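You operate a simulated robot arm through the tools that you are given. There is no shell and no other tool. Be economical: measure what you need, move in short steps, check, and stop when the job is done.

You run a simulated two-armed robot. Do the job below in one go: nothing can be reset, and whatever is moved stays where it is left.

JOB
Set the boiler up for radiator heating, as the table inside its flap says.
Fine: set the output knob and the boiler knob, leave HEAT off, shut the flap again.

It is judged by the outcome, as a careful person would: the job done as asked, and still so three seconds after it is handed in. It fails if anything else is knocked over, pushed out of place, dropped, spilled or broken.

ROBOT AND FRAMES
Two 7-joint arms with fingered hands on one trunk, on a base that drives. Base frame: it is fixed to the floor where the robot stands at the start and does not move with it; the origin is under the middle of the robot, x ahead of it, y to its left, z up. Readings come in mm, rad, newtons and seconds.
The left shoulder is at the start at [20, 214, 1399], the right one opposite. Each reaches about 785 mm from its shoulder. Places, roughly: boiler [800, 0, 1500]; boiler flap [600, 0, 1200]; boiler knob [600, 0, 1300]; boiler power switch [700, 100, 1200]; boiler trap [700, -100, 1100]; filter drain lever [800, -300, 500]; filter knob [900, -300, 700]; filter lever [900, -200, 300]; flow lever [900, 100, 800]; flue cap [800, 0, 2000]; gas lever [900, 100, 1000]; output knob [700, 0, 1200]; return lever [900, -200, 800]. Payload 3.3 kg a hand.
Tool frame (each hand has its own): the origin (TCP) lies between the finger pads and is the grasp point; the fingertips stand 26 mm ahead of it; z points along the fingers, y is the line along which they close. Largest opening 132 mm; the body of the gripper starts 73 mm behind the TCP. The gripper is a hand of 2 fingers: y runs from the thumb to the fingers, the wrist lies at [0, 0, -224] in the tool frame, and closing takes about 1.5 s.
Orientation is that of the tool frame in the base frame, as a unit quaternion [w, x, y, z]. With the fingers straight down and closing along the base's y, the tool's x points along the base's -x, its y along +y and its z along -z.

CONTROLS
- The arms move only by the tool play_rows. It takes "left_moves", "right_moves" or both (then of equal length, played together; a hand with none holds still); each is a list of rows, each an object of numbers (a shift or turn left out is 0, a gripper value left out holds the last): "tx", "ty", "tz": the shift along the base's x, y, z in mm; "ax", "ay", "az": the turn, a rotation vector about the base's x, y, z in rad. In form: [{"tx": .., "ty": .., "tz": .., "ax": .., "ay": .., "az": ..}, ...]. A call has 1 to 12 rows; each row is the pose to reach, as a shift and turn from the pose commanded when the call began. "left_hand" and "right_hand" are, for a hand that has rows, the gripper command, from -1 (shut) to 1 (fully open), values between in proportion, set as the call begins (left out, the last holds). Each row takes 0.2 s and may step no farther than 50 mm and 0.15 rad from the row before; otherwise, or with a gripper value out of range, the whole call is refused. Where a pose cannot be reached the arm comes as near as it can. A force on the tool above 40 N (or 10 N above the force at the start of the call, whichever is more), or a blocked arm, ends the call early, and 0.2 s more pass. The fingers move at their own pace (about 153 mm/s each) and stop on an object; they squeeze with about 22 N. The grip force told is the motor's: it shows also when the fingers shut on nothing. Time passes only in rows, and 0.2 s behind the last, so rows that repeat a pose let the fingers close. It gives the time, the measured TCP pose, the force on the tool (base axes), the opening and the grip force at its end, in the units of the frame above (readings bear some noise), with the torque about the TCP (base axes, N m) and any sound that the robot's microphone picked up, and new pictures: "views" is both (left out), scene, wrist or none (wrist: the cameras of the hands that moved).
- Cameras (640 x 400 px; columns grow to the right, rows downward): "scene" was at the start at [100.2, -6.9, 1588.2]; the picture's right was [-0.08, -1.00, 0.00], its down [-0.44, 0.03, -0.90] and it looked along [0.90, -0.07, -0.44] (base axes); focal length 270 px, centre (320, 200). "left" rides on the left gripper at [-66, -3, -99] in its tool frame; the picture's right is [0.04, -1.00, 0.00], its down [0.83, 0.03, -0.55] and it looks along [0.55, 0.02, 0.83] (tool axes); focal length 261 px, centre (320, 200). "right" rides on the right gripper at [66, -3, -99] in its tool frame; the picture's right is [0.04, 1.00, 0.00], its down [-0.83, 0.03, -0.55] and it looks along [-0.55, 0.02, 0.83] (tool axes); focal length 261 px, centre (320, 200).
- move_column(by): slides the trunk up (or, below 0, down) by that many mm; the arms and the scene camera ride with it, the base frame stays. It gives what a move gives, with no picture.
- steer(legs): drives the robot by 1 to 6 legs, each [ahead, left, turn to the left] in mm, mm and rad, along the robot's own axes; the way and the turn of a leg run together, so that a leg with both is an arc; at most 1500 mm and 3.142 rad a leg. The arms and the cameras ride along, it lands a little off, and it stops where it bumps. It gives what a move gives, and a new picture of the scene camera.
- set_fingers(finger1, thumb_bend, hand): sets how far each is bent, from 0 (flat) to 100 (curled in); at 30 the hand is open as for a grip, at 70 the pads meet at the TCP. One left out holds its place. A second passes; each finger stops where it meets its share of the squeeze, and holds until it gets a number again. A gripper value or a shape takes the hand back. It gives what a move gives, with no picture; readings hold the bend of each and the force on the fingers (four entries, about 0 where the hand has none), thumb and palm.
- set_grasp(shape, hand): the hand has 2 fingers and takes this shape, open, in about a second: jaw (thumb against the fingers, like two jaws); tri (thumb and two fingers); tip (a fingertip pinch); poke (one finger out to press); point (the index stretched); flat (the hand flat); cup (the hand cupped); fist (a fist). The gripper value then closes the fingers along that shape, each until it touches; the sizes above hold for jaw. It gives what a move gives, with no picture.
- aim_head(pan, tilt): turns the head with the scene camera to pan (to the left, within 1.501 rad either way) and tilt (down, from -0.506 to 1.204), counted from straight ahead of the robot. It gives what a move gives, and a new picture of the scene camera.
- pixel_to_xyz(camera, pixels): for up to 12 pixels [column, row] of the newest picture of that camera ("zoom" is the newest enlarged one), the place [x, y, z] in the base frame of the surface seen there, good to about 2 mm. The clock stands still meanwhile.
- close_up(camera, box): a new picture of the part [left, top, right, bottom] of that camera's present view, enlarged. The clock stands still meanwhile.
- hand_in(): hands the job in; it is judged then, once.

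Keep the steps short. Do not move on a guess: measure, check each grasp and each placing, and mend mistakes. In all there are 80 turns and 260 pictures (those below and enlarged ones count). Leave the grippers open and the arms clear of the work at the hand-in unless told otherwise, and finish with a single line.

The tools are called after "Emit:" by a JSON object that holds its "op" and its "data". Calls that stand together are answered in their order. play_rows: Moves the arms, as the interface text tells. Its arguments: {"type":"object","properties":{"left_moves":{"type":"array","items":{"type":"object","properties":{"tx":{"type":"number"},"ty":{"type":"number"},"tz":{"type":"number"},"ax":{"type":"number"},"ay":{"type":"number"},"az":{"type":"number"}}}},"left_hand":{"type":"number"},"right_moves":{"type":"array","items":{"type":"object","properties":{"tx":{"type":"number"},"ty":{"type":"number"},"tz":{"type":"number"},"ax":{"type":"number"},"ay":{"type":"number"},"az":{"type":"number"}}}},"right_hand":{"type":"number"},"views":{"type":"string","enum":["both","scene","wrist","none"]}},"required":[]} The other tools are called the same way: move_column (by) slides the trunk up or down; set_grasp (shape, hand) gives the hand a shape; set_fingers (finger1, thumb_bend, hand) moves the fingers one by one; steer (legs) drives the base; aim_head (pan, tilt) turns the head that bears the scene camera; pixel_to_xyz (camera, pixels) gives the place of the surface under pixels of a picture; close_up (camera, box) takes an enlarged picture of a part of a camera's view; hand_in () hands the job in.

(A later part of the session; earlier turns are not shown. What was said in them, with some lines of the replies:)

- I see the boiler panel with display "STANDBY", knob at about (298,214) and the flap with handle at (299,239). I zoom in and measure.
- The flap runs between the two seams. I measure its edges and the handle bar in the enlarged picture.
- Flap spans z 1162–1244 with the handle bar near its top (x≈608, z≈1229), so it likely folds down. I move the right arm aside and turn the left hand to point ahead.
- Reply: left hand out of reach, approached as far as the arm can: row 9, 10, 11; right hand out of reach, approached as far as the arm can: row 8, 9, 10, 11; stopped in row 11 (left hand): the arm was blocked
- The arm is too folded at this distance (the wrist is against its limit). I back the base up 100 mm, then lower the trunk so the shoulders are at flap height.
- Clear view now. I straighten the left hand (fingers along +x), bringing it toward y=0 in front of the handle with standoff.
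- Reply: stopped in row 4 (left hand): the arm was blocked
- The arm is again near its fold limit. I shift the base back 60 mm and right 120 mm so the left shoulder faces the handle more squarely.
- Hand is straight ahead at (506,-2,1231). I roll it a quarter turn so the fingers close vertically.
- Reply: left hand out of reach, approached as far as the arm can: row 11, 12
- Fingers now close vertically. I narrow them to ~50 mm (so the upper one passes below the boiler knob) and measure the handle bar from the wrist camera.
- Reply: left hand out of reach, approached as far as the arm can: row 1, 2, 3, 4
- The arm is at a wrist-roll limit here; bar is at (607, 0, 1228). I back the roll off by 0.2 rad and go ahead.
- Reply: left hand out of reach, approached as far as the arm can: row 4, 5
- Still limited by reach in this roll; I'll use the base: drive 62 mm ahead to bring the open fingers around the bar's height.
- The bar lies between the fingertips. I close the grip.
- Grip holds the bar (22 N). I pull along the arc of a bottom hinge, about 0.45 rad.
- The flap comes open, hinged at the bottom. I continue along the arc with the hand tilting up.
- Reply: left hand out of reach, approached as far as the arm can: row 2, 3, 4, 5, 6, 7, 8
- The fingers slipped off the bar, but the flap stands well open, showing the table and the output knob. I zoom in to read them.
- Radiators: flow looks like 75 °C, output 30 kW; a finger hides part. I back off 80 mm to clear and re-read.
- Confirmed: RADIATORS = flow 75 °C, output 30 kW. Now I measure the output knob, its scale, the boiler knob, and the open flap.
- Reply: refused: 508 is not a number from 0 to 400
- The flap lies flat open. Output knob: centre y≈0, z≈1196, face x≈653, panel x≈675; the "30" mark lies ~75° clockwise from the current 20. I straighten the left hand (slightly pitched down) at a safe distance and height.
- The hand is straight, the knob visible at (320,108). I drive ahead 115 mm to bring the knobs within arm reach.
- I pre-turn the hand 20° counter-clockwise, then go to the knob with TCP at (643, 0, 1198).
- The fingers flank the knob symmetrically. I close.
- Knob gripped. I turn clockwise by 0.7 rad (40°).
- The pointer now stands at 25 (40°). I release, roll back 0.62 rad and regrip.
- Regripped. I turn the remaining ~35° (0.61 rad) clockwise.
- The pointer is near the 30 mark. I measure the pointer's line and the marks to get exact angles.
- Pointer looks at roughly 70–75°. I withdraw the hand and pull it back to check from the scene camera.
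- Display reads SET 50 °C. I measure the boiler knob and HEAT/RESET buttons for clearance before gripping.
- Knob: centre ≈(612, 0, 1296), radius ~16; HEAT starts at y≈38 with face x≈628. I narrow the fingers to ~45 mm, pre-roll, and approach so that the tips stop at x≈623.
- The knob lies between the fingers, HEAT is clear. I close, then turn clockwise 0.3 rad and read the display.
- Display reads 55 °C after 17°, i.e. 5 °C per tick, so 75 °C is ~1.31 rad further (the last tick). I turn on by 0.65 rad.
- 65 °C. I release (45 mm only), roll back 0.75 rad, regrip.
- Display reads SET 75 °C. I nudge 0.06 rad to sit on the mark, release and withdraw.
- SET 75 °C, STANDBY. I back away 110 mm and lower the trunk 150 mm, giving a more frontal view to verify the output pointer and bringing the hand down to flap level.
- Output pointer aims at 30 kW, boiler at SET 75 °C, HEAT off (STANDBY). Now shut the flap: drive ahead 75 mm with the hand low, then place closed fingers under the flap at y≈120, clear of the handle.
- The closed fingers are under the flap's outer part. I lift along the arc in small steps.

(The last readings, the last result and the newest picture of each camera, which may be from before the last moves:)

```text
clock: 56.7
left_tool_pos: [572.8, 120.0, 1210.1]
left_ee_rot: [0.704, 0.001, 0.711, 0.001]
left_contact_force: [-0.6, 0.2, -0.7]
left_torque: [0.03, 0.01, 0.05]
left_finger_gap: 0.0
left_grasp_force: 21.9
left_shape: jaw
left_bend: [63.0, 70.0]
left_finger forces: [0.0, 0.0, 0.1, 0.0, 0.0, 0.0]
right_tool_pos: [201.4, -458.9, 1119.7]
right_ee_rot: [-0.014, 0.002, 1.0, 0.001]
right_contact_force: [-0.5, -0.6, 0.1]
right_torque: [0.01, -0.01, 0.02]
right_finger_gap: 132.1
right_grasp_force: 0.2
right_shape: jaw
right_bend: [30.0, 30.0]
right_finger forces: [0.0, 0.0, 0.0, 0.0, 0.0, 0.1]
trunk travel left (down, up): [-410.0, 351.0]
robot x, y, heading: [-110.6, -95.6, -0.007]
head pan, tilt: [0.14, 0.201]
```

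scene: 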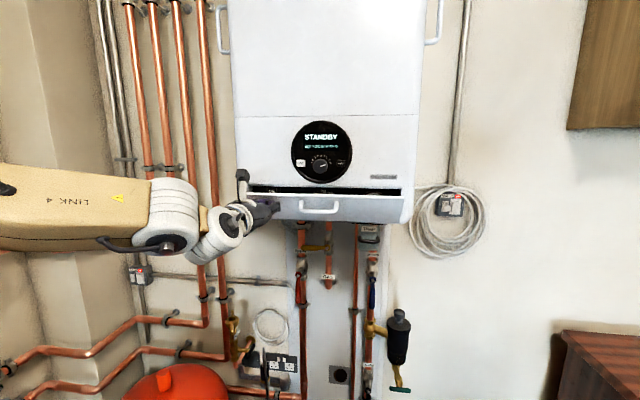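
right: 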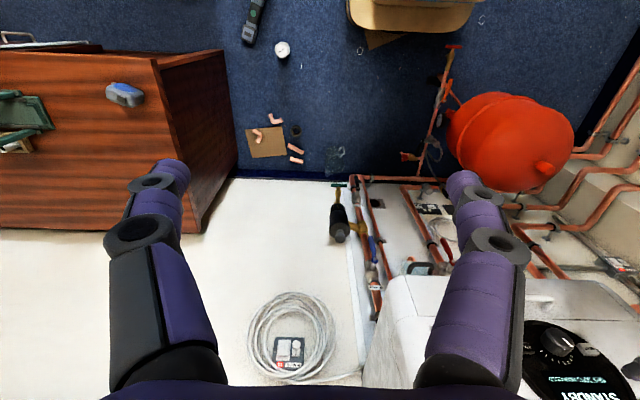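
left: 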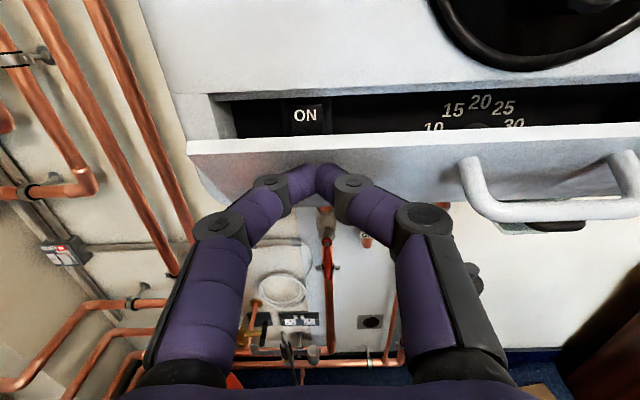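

The flap follows up well. I keep pushing forward to shut it.

Emit:
{"op": "play_rows", "data": {"left_moves": [{"tx": 8, "tz": 6}, {"tx": 16, "tz": 9}, {"tx": 24, "tz": 11}, {"tx": 32, "tz": 12}, {"tx": 38, "tz": 12}, {"tx": 42, "tz": 12}, {"tx": 46, "tz": 12}]}}

```text
clock: 58.3
left_tool_pos: [614.6, 120.8, 1223.5]
left_ee_rot: [0.703, 0.002, 0.711, 0.001]
left_contact_force: [-26.9, 0.9, -9.8]
left_torque: [-0.03, 0.32, 0.03]
left_finger_gap: 0.0
left_grasp_force: 21.7
left_shape: jaw
left_bend: [65.0, 70.0]
left_finger forces: [0.1, 0.1, 0.0, 0.0, 0.0, 0.0]
right_tool_pos: [199.2, -458.8, 1120.8]
right_ee_rot: [-0.013, 0.001, 1.0, 0.0]
right_contact_force: [-0.3, 0.3, 0.0]
right_torque: [0.0, -0.01, 0.04]
right_finger_gap: 131.6
right_grasp_force: 0.0
right_shape: jaw
right_bend: [30.0, 30.0]
right_finger forces: [0.0, 0.0, 0.0, 0.0, 0.0, 0.0]
trunk travel left (down, up): [-410.0, 351.0]
robot x, y, heading: [-113.8, -95.2, 0.001]
head pan, tilt: [0.14, 0.201]
```

scene: 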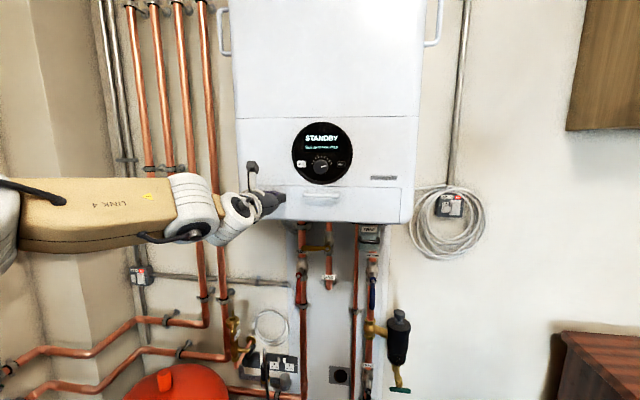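
left: 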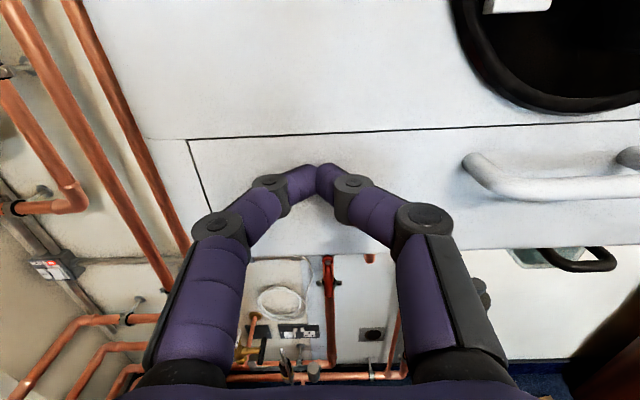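

The flap is flush and pressed (27 N). I withdraw the hand straight back, open it, and back the base off.

Emit:
{"op": "play_rows", "data": {"left_moves": [{"tx": -15}, {"tx": -35}, {"tx": -55}], "views": "none"}}

Emit:
{"op": "steer", "data": {"legs": [[-150, 0, 0]]}}

Emit:
{"op": "play_rows", "data": {"left_moves": [{"ty": 20}, {"ty": 40}, {"ty": 60}, {"ty": 60}], "left_hand": 1, "views": "scene"}}

Emit:
{"op": "close_up", "data": {"camera": "scene", "box": [240, 130, 420, 250]}}

Emit:
{"op": "pixel_to_xyz", "data": {"camera": "zoom", "pixels": [[200, 215], [450, 215], [330, 205], [200, 260], [450, 260], [330, 190]]}}

```text
clock: 59.1
left_tool_pos: [563.4, 119.9, 1222.9]
left_ee_rot: [0.704, 0.002, 0.71, 0.0]
left_contact_force: [-0.4, -0.6, -0.1]
left_torque: [0.03, 0.01, -0.01]
left_finger_gap: 0.0
left_grasp_force: 22.5
left_shape: jaw
left_bend: [64.0, 70.0]
left_finger forces: [0.0, 0.1, 0.0, 0.0, 0.0, 0.0]
right_tool_pos: [200.1, -458.7, 1119.9]
right_ee_rot: [-0.014, 0.001, 1.0, 0.0]
right_contact_force: [0.5, -0.2, -0.5]
right_torque: [0.04, 0.0, -0.01]
right_finger_gap: 132.3
right_grasp_force: 0.1
right_shape: jaw
right_bend: [30.0, 30.0]
right_finger forces: [0.1, 0.0, 0.1, 0.0, 0.0, 0.0]
trunk travel left (down, up): [-410.0, 351.0]
robot x, y, heading: [-108.4, -101.1, -0.002]
head pan, tilt: [0.14, 0.201]
```

```text
clock: 60.5
left_tool_pos: [410.8, 120.2, 1224.5]
left_ee_rot: [0.704, 0.002, 0.71, 0.001]
left_contact_force: [0.0, -0.1, 0.5]
left_torque: [0.0, 0.02, -0.01]
left_finger_gap: 0.0
left_grasp_force: 22.1
left_shape: jaw
left_bend: [64.0, 70.0]
left_finger forces: [0.0, 0.1, 0.0, 0.0, 0.1, 0.0]
right_tool_pos: [48.3, -458.6, 1122.2]
right_ee_rot: [-0.013, 0.002, 1.0, 0.001]
right_contact_force: [0.4, -0.4, -0.4]
right_torque: [0.0, -0.02, 0.0]
right_finger_gap: 131.9
right_grasp_force: 0.1
right_shape: jaw
right_bend: [30.0, 30.0]
right_finger forces: [0.0, 0.0, 0.1, 0.0, 0.0, 0.0]
trunk travel left (down, up): [-410.0, 351.0]
robot x, y, heading: [-266.5, -95.3, -0.002]
head pan, tilt: [0.14, 0.201]
```

scene: 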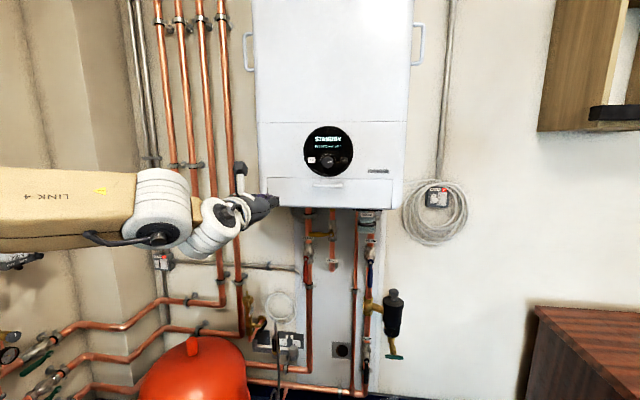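

```text
clock: 61.5
left_tool_pos: [412.7, 179.1, 1224.4]
left_ee_rot: [0.704, 0.0, 0.71, 0.002]
left_contact_force: [0.2, -1.0, 0.0]
left_torque: [-0.02, -0.01, 0.04]
left_finger_gap: 131.9
left_grasp_force: 0.1
left_shape: jaw
left_bend: [30.0, 30.0]
left_finger forces: [0.0, 0.0, 0.1, 0.0, 0.0, 0.1]
right_tool_pos: [50.3, -459.8, 1119.4]
right_ee_rot: [-0.014, 0.003, 1.0, 0.001]
right_contact_force: [-0.3, 0.0, 0.0]
right_torque: [0.02, 0.03, 0.01]
right_finger_gap: 131.8
right_grasp_force: 0.1
right_shape: jaw
right_bend: [30.0, 30.0]
right_finger forces: [0.0, 0.0, 0.0, 0.0, 0.0, 0.0]
trunk travel left (down, up): [-410.0, 351.0]
robot x, y, heading: [-263.3, -100.8, -0.007]
head pan, tilt: [0.14, 0.201]
```

scene: 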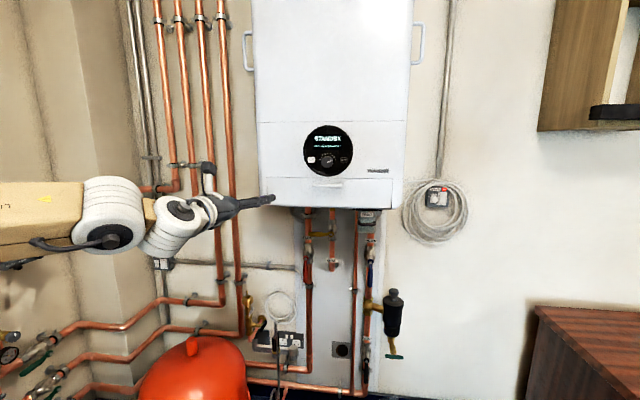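

```text
3.33 times, centred on (330, 190) of scene
```

zoom: 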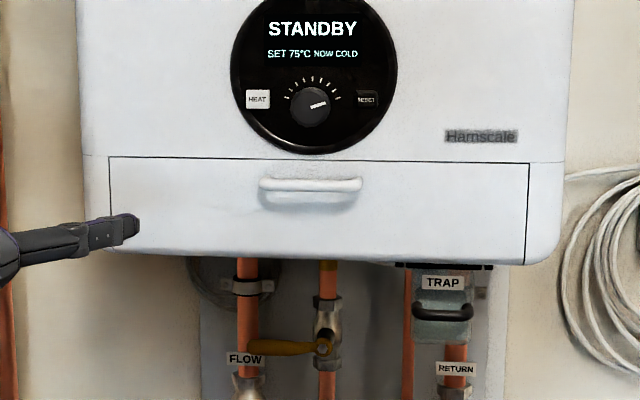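

```text
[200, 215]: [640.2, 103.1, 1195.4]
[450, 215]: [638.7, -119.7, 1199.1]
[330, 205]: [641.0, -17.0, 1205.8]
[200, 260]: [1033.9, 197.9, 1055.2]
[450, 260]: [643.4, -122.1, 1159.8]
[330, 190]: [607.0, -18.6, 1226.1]
```

The flap is shut flush (x≈640). The display reads STANDBY, SET 75 °C, so HEAT is still off. The output knob was set to 30 kW, the left gripper is open and both arms are clear. I hand in.

Emit:
{"op": "hand_in", "data": {}}

```text
The job is handed in.
```

The boiler is set for radiators as the flap's table says: output knob at 30 kW, boiler knob at 75 °C, HEAT left off (display on STANDBY), flap shut.
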